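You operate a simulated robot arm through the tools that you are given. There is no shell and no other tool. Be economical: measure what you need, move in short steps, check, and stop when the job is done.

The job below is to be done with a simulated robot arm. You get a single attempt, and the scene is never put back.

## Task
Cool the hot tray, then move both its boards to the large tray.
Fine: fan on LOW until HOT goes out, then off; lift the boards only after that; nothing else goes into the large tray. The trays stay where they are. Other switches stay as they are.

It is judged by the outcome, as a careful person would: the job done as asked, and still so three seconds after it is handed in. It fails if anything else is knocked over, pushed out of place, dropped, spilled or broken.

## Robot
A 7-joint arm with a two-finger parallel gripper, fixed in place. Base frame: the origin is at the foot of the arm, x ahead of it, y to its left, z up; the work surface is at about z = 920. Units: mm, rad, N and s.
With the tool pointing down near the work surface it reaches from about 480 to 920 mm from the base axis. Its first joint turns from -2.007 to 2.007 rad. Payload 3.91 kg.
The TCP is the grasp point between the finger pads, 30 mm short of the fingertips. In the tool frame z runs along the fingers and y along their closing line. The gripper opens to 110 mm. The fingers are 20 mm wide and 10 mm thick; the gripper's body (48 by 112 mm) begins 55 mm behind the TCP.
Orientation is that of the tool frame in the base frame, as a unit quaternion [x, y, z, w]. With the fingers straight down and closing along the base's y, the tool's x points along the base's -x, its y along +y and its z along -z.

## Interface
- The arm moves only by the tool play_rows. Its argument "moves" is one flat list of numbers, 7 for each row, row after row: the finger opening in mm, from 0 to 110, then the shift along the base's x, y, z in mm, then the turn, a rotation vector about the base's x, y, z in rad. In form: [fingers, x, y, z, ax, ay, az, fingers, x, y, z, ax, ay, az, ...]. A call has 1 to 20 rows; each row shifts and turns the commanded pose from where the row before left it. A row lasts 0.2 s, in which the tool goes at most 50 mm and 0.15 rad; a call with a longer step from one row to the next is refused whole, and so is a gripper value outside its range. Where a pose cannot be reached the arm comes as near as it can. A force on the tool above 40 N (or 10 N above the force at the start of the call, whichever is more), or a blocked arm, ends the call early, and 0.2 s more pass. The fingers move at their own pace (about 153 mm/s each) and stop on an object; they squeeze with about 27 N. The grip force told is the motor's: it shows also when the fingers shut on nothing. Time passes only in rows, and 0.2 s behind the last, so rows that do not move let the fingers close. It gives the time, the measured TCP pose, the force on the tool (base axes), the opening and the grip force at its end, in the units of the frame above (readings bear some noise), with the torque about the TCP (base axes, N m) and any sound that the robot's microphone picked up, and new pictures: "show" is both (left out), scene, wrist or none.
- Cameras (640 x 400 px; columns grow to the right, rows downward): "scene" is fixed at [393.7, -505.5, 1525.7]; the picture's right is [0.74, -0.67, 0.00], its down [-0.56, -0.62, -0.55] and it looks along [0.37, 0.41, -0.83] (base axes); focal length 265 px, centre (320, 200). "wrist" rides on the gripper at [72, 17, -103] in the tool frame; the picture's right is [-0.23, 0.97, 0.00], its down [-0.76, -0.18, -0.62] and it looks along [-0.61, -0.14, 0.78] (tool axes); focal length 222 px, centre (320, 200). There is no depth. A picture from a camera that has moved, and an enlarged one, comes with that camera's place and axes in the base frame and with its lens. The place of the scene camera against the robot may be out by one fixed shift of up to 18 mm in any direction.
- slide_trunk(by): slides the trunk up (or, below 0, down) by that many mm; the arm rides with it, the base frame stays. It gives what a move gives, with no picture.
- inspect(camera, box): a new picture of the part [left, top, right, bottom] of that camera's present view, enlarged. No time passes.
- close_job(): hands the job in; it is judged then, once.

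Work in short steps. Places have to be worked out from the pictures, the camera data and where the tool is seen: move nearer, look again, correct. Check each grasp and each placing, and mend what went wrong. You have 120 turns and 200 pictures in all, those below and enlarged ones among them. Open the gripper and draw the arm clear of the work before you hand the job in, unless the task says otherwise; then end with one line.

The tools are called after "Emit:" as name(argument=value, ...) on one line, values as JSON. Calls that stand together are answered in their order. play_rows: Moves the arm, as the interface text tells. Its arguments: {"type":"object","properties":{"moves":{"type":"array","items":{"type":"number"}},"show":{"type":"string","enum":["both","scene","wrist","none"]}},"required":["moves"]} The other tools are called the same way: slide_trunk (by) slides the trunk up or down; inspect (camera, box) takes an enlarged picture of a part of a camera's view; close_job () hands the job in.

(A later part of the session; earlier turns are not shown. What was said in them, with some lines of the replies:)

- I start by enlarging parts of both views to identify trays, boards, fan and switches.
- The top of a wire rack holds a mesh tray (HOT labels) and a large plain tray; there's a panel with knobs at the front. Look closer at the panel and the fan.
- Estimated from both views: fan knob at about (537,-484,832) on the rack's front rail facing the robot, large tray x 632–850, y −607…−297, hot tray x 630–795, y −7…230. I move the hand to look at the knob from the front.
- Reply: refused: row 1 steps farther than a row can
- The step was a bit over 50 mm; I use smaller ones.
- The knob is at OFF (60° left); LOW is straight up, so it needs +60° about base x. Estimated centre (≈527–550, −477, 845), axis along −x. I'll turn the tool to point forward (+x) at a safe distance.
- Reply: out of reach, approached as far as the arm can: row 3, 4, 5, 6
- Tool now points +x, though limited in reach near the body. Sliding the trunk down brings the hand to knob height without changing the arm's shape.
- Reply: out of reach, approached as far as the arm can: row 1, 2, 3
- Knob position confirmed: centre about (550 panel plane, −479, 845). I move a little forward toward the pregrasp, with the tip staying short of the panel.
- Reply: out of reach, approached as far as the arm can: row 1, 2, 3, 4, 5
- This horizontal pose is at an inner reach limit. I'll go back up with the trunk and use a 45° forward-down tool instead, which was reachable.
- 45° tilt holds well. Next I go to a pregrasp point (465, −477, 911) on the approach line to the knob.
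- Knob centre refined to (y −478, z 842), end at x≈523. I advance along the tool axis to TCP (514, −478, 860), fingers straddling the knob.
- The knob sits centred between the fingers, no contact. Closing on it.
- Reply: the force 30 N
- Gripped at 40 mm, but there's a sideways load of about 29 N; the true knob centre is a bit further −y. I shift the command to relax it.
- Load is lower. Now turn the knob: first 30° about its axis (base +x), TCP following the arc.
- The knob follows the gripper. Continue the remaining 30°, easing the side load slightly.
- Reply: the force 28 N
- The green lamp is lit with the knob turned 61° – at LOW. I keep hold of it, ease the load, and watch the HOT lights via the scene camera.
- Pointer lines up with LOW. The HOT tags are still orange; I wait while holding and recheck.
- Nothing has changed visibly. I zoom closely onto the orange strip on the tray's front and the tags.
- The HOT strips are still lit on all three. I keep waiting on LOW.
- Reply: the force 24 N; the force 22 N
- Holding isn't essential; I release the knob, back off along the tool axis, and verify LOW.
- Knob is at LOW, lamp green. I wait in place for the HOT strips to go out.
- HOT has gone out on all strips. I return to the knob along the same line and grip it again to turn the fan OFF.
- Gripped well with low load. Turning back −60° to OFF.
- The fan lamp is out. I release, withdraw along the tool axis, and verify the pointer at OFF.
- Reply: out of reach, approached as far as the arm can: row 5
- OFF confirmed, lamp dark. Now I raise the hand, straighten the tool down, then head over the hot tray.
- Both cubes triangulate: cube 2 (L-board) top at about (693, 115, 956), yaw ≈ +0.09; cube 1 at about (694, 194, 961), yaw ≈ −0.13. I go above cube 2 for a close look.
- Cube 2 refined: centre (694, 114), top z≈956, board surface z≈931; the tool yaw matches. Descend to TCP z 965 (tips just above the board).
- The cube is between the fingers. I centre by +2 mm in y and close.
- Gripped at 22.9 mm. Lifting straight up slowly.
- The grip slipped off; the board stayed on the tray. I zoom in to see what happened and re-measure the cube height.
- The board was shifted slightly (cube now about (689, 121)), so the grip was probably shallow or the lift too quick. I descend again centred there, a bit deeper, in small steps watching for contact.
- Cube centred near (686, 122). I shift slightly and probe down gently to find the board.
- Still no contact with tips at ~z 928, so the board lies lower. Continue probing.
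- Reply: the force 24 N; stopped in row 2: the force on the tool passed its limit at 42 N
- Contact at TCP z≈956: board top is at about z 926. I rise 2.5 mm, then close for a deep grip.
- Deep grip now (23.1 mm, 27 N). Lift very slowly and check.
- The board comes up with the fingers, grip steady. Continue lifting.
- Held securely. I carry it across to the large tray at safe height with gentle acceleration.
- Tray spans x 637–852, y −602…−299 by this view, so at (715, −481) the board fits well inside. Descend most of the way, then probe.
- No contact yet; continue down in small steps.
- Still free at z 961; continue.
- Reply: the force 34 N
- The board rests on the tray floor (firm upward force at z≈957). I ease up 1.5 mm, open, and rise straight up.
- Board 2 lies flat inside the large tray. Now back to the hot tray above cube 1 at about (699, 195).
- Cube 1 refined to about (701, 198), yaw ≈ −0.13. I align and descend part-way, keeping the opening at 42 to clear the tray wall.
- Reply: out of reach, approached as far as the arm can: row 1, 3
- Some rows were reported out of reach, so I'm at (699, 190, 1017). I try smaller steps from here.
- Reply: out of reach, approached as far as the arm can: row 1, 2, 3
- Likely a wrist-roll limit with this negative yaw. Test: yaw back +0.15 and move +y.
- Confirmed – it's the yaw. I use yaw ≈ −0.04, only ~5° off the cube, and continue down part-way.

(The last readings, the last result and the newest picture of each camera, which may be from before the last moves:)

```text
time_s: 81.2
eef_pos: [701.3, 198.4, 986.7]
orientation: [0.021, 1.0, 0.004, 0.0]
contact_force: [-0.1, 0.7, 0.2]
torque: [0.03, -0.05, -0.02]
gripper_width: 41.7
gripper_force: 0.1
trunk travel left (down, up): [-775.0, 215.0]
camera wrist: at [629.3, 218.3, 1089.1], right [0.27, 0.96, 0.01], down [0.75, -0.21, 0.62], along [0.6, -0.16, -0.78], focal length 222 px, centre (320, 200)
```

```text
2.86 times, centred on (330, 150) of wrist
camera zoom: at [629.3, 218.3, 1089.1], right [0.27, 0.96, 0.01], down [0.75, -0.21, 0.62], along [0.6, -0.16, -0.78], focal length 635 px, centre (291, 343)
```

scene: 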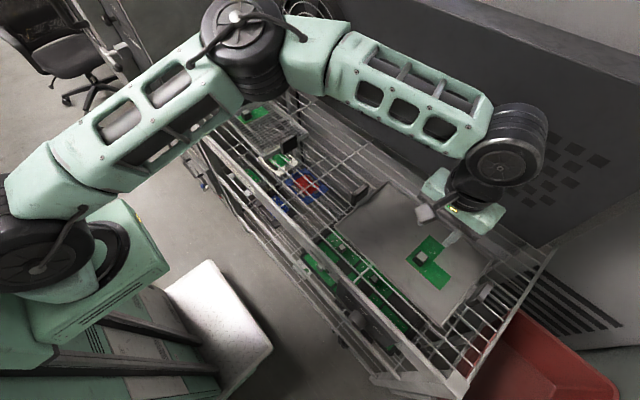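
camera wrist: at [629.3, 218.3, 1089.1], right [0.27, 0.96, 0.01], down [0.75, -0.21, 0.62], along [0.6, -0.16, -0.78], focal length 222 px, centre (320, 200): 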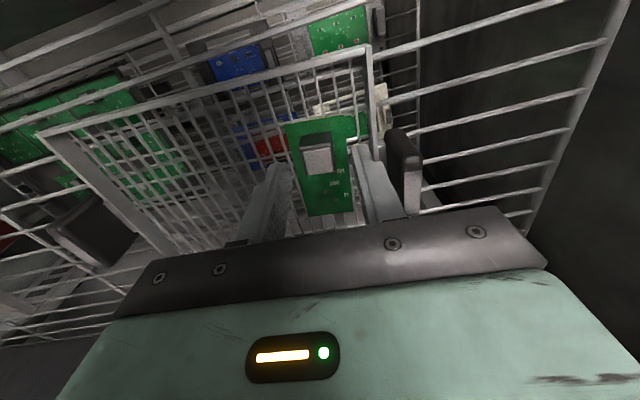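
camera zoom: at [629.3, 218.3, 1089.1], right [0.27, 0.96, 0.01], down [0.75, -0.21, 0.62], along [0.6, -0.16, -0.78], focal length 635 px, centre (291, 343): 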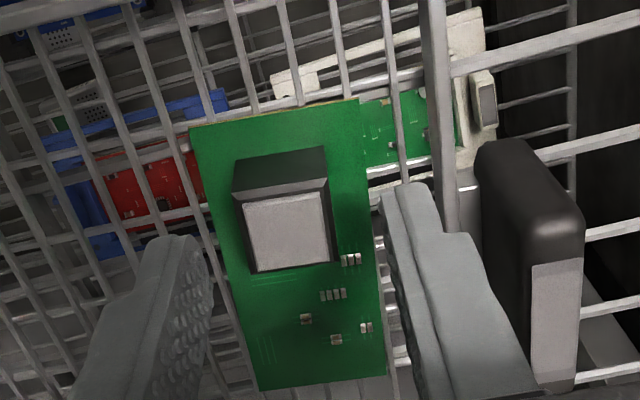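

Cube is centred between the fingers. Descend to TCP z≈959 for the deep grip.

Emit:
play_rows(moves=[42, 0, -1.5, -10, 0, 0, 0, 42, 0, 0, -9, 0, 0, 0, 42, 0, 0, -6, 0, 0, 0, 42, 0, 0, -3, 0, 0, 0], show="wrist")

Emit:
inspect(camera="wrist", box=[230, 100, 410, 220])

```text
time_s: 82.2
eef_pos: [702.0, 197.6, 959.0]
orientation: [0.02, 1.0, 0.005, 0.0]
contact_force: [0.6, 0.6, -1.0]
torque: [0.02, 0.0, 0.0]
gripper_width: 41.9
gripper_force: 0.0
trunk travel left (down, up): [-775.0, 215.0]
camera wrist: at [630.0, 217.2, 1061.1], right [0.27, 0.96, 0.01], down [0.75, -0.21, 0.62], along [0.6, -0.16, -0.78], focal length 222 px, centre (320, 200)
```

wrist: 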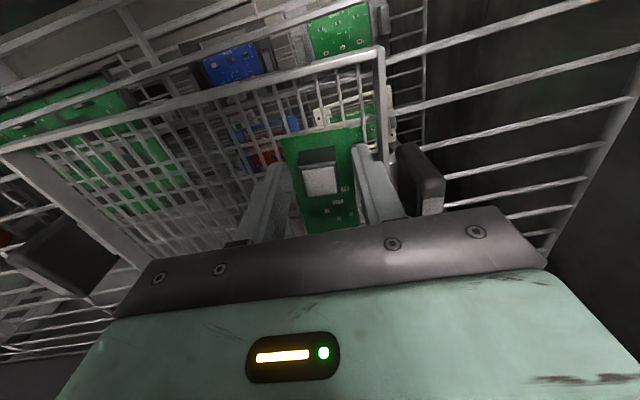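

```text
3.33 times, centred on (320, 160) of wrist
camera zoom: at [630.0, 217.2, 1061.1], right [0.27, 0.96, 0.01], down [0.75, -0.21, 0.62], along [0.6, -0.16, -0.78], focal length 740 px, centre (320, 333)
```

zoom: 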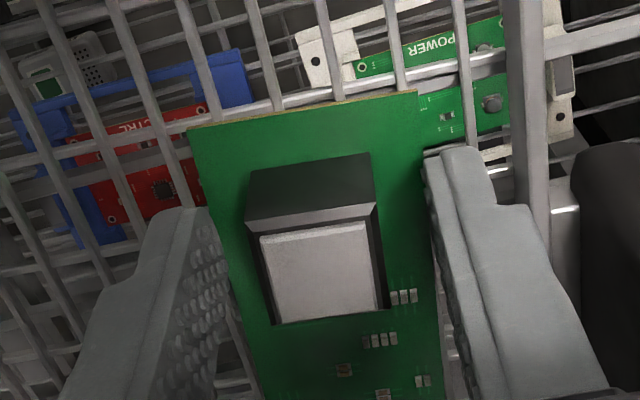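

Fingers straddle the cube freely, clear of the wall. Close the gripper.

Emit:
play_rows(moves=[0, 0, 0, -1, 0, 0, 0, 0, 0, 0, 0, 0, 0, 0, 0, 0, 0, 0, 0, 0, 0, 0, 0, 0, 0, 0, 0, 0], show="none")

Emit:
inspect(camera="wrist", box=[230, 100, 410, 220])

```text
time_s: 83.2
eef_pos: [701.0, 198.2, 959.3]
orientation: [0.02, 1.0, 0.005, 0.0]
contact_force: [1.1, 0.3, 9.2]
torque: [-0.28, -0.14, 0.02]
gripper_width: 22.8
gripper_force: 26.4
trunk travel left (down, up): [-775.0, 215.0]
```

```text
3.33 times, centred on (320, 160) of wrist
camera zoom: at [629.5, 217.4, 1060.6], right [0.27, 0.96, 0.01], down [0.75, -0.21, 0.62], along [0.6, -0.16, -0.78], focal length 740 px, centre (320, 333)
```

zoom: 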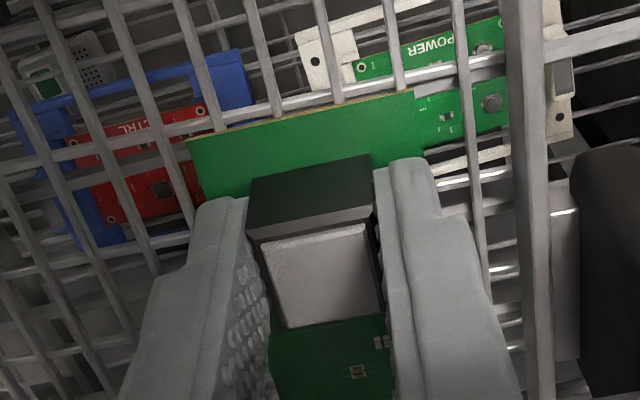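

Good deep grip (22.8 mm). Lift slowly.

Emit:
play_rows(moves=[0, 0, 0, 2, 0, 0, 0, 0, 0, 0, 3, 0, 0, 0, 0, 0, 0, 4, 0, 0, 0, 0, 0, 0, 5, 0, 0, 0, 0, 0, 0, 8, 0, 0, 0, 0, 0, 0, 12, 0, 0, 0, 0, 0, 0, 15, 0, 0, 0, 0, 0, 0, 15, 0, 0, 0, 0, 0, 0, 15, 0, 0, 0, 0, 0, 0, 15, 0, 0, 0, 0, 0, 0, 12, 0, 0, 0, 0, 0, 0, 8, 0, 0, 0], show="wrist")

```text
time_s: 85.8
eef_pos: [700.1, 197.6, 1071.8]
orientation: [0.02, 1.0, 0.003, 0.0]
contact_force: [0.0, -0.6, 0.0]
torque: [-0.01, 0.02, -0.01]
gripper_width: 22.8
gripper_force: 26.9
trunk travel left (down, up): [-775.0, 215.0]
camera wrist: at [629.6, 217.5, 1173.9], right [0.27, 0.96, 0.01], down [0.75, -0.21, 0.62], along [0.6, -0.16, -0.78], focal length 222 px, centre (320, 200)
```

wrist: 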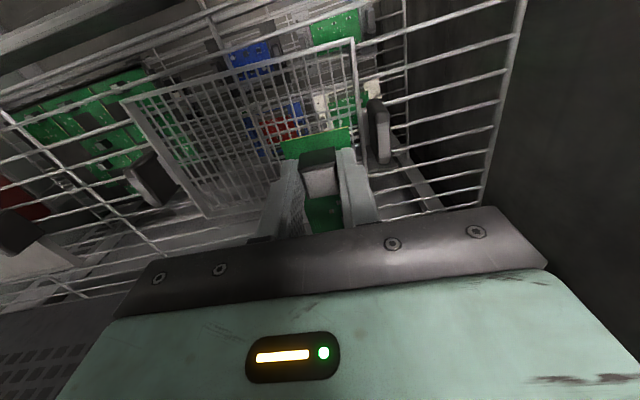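

Board 1 is held. Carry it to (715, −375) above the free part of the large tray.

Emit:
play_rows(moves=[0, 0, -5, 4, 0, 0, 0, 0, 1, -15, 4, 0, 0, 0, 0, 1, -25, 2, 0, 0, 0, 0, 1, -35, 0, 0, 0, 0, 0, 1, -38, 0, 0, 0, 0, 0, 1, -38, 0, 0, 0, 0, 0, 1, -38, 0, 0, 0, 0, 0, 1, -38, 0, 0, 0, 0, 0, 1, -38, 0, 0, 0, 0, 0, 1, -38, 0, 0, 0, 0.02, 0, 1, -38, 0, 0, 0, 0.02, 0, 1, -38, 0, 0, 0, 0, 0, 1, -38, 0, 0, 0, 0, 0, 1, -38, 0, 0, 0, 0, 0, 1, -38, 0, 0, 0, 0, 0, 1, -35, 0, 0, 0, 0, 0, 1, -25, 0, 0, 0, 0, 0, 0, -14.6, 0, 0, 0, 0, 0, 0, 0, 0, 0, 0, 0], show="both")

```text
time_s: 89.8
eef_pos: [717.1, -377.3, 1083.1]
orientation: [0.0, 1.0, 0.004, -0.001]
contact_force: [-0.5, -0.2, 0.0]
torque: [-0.02, 0.01, -0.02]
gripper_width: 23.1
gripper_force: 26.9
trunk travel left (down, up): [-775.0, 215.0]
camera wrist: at [645.2, -360.1, 1184.5], right [0.23, 0.97, 0.01], down [0.76, -0.18, 0.62], along [0.61, -0.13, -0.78], focal length 222 px, centre (320, 200)
```

scene: 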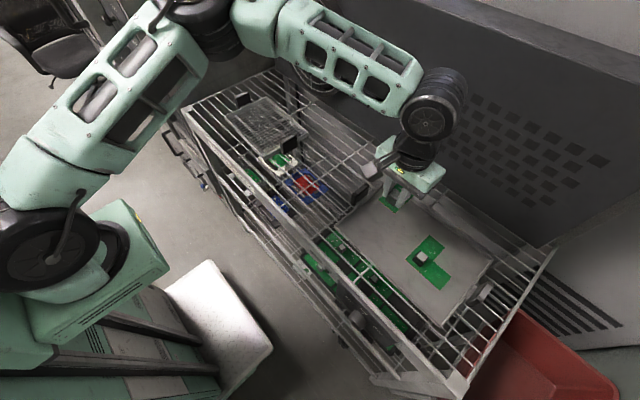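
wrist: 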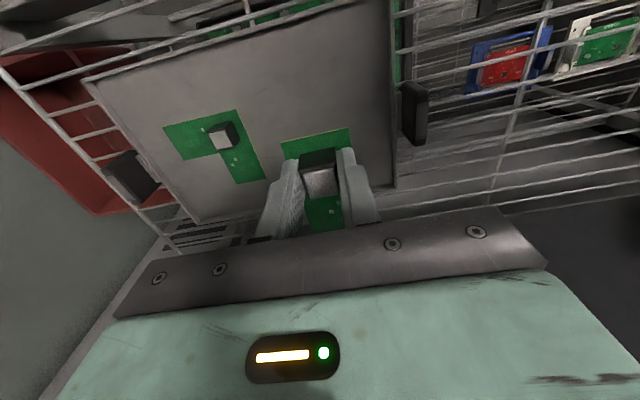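

Position is clear of board 2 and the walls. Descend, slowing near z 962.

Emit:
play_rows(moves=[0, 0, 0, -12, 0, 0, 0, 0, 0, 0, -22, 0, 0, 0, 0, 0, 0, -22, 0, 0, 0, 0, 0, 0, -22, 0, 0, 0, 0, 0, 0, -18, 0, 0, 0, 0, 0, 0, -12, 0, 0, 0, 0, 0, 0, -6, 0, 0, 0, 0, 0, 0, -3, 0, 0, 0], show="wrist")

Emit:
play_rows(moves=[0, 0, 0, -1.5, 0, 0, 0, 0, 0, 0, -1.5, 0, 0, 0], show="none")

Emit:
play_rows(moves=[0, 0, 0, -1, 0, 0, 0, 0, 0, 0, -1, 0, 0, 0], show="none")

```text
time_s: 91.6
eef_pos: [716.1, -375.0, 964.6]
orientation: [0.0, 1.0, 0.006, -0.001]
contact_force: [0.0, 0.7, -0.2]
torque: [-0.03, 0.04, -0.01]
gripper_width: 22.6
gripper_force: 26.9
trunk travel left (down, up): [-775.0, 215.0]
camera wrist: at [644.1, -358.0, 1067.1], right [0.23, 0.97, 0.01], down [0.76, -0.18, 0.62], along [0.61, -0.13, -0.78], focal length 222 px, centre (320, 200)
```

wrist: 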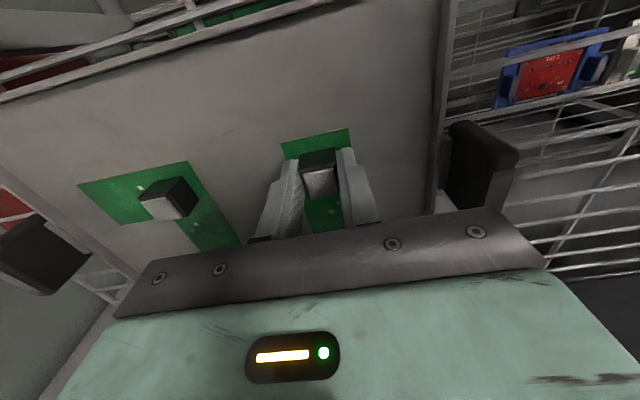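

```text
time_s: 92.2
eef_pos: [717.7, -375.2, 962.2]
orientation: [-0.001, 1.0, 0.003, 0.001]
contact_force: [-0.4, 0.4, -0.8]
torque: [0.02, 0.0, -0.01]
gripper_width: 23.3
gripper_force: 27.3
trunk travel left (down, up): [-775.0, 215.0]
```

```text
time_s: 92.8
eef_pos: [717.9, -375.4, 960.4]
orientation: [0.001, 1.0, 0.005, 0.0]
contact_force: [-0.5, 0.3, 0.2]
torque: [0.02, 0.02, -0.01]
gripper_width: 22.9
gripper_force: 27.1
trunk travel left (down, up): [-775.0, 215.0]
```

Almost down; continue in 1 mm steps until contact.

Emit:
play_rows(moves=[0, 0, 0, -1, 0, 0, 0, 0, 0, 0, -1, 0, 0, 0], show="none")

Emit:
play_rows(moves=[0, 0, 0, -1, 0, 0, 0, 0, 0, 0, -1, 0, 0, 0], show="none")

```text
time_s: 93.4
eef_pos: [716.9, -375.3, 957.2]
orientation: [0.001, 1.0, 0.005, 0.001]
contact_force: [-0.8, 0.1, 3.4]
torque: [-0.01, 0.02, -0.02]
gripper_width: 22.7
gripper_force: 27.0
trunk travel left (down, up): [-775.0, 215.0]
```

```text
time_s: 94.0
eef_pos: [717.9, -375.6, 958.7]
orientation: [0.001, 1.0, 0.003, 0.001]
contact_force: [-1.0, -1.2, 16.1]
torque: [-0.2, 0.06, -0.01]
gripper_width: 23.0
gripper_force: 27.6
trunk travel left (down, up): [-775.0, 215.0]
```

Board 1 is on the tray floor. Ease up, open, and rise clear.

Emit:
play_rows(moves=[0, 0, 0, 1, 0, 0, 0, 46, 0, 0, 0, 0, 0, 0, 46, 0, 0, 0, 0, 0, 0, 46, 0, 0, 10, 0, 0, 0, 46, 0, 0, 20, 0, 0, 0, 46, 0, 0, 30, 0, 0, 0, 46, 0, 0, 40, 0, 0, 0, 46, 0, 0, 40, 0, 0, 0, 60, -20, 20, 30, 0, 0, 0, 80, -30, 35, 15, 0, 0, 0, 100, -30, 35, 15, 0, 0, 0, 110, -30, 35, 0, 0, 0, 0], show="both")

Emit:
inspect(camera="scene", box=[300, 170, 560, 350])

Emit:
inspect(camera="scene", box=[180, 80, 340, 200])

```text
time_s: 96.6
eef_pos: [607.7, -249.5, 1157.3]
orientation: [0.0, 1.0, 0.005, -0.001]
contact_force: [-0.7, -0.9, -0.8]
torque: [0.06, 0.01, 0.0]
gripper_width: 109.6
gripper_force: 0.2
trunk travel left (down, up): [-775.0, 215.0]
camera wrist: at [535.4, -233.7, 1258.8], right [0.23, 0.97, 0.01], down [0.76, -0.18, 0.62], along [0.61, -0.13, -0.78], focal length 222 px, centre (320, 200)
```

scene: 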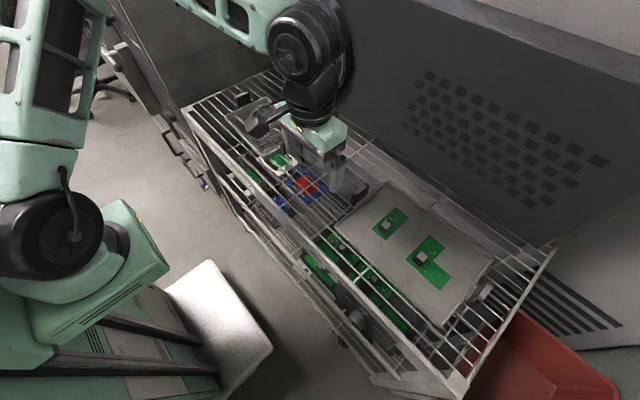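
wrist: 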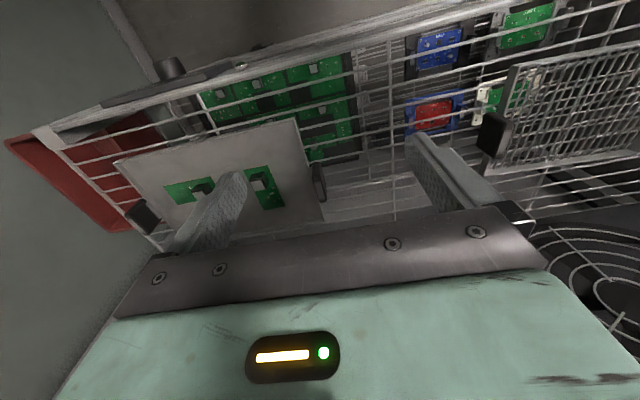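

```text
2.22 times, centred on (430, 260) of scene
camera zoom: at [393.7, -505.5, 1525.7], right [0.74, -0.67, 0.0], down [-0.56, -0.62, -0.55], along [0.37, 0.41, -0.83], focal length 590 px, centre (76, 67)
```

zoom: 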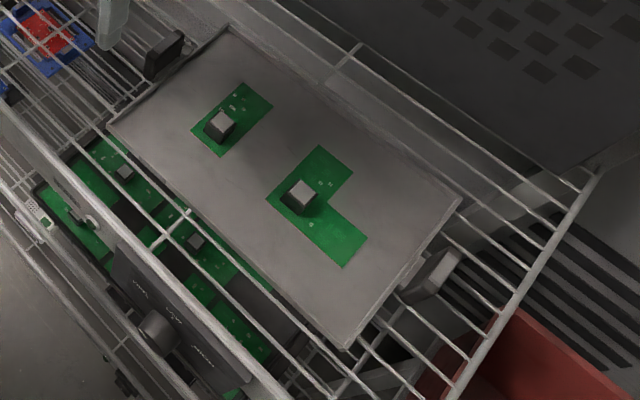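

```text
3.33 times, centred on (260, 140) of scene
camera zoom: at [393.7, -505.5, 1525.7], right [0.74, -0.67, 0.0], down [-0.56, -0.62, -0.55], along [0.37, 0.41, -0.83], focal length 885 px, centre (520, 400)
```

zoom: 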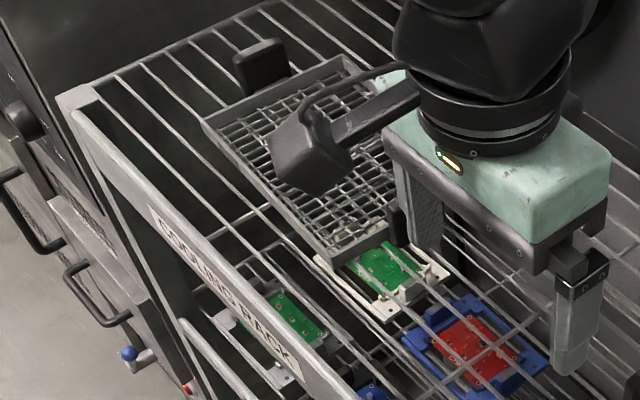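

Both boards lie flat in the large tray and both trays are where they were. HOT is out, the fan is off, and the arm is clear, so I hand the job in.

Emit:
close_job()

```text
The job is handed in.
```

The job is handed in: the fan ran on LOW until HOT went out, then was switched off, and both boards are now in the large tray. On the first lift, board 2 slipped from the grip and settled back a few millimetres off in the hot tray; the second lift held.
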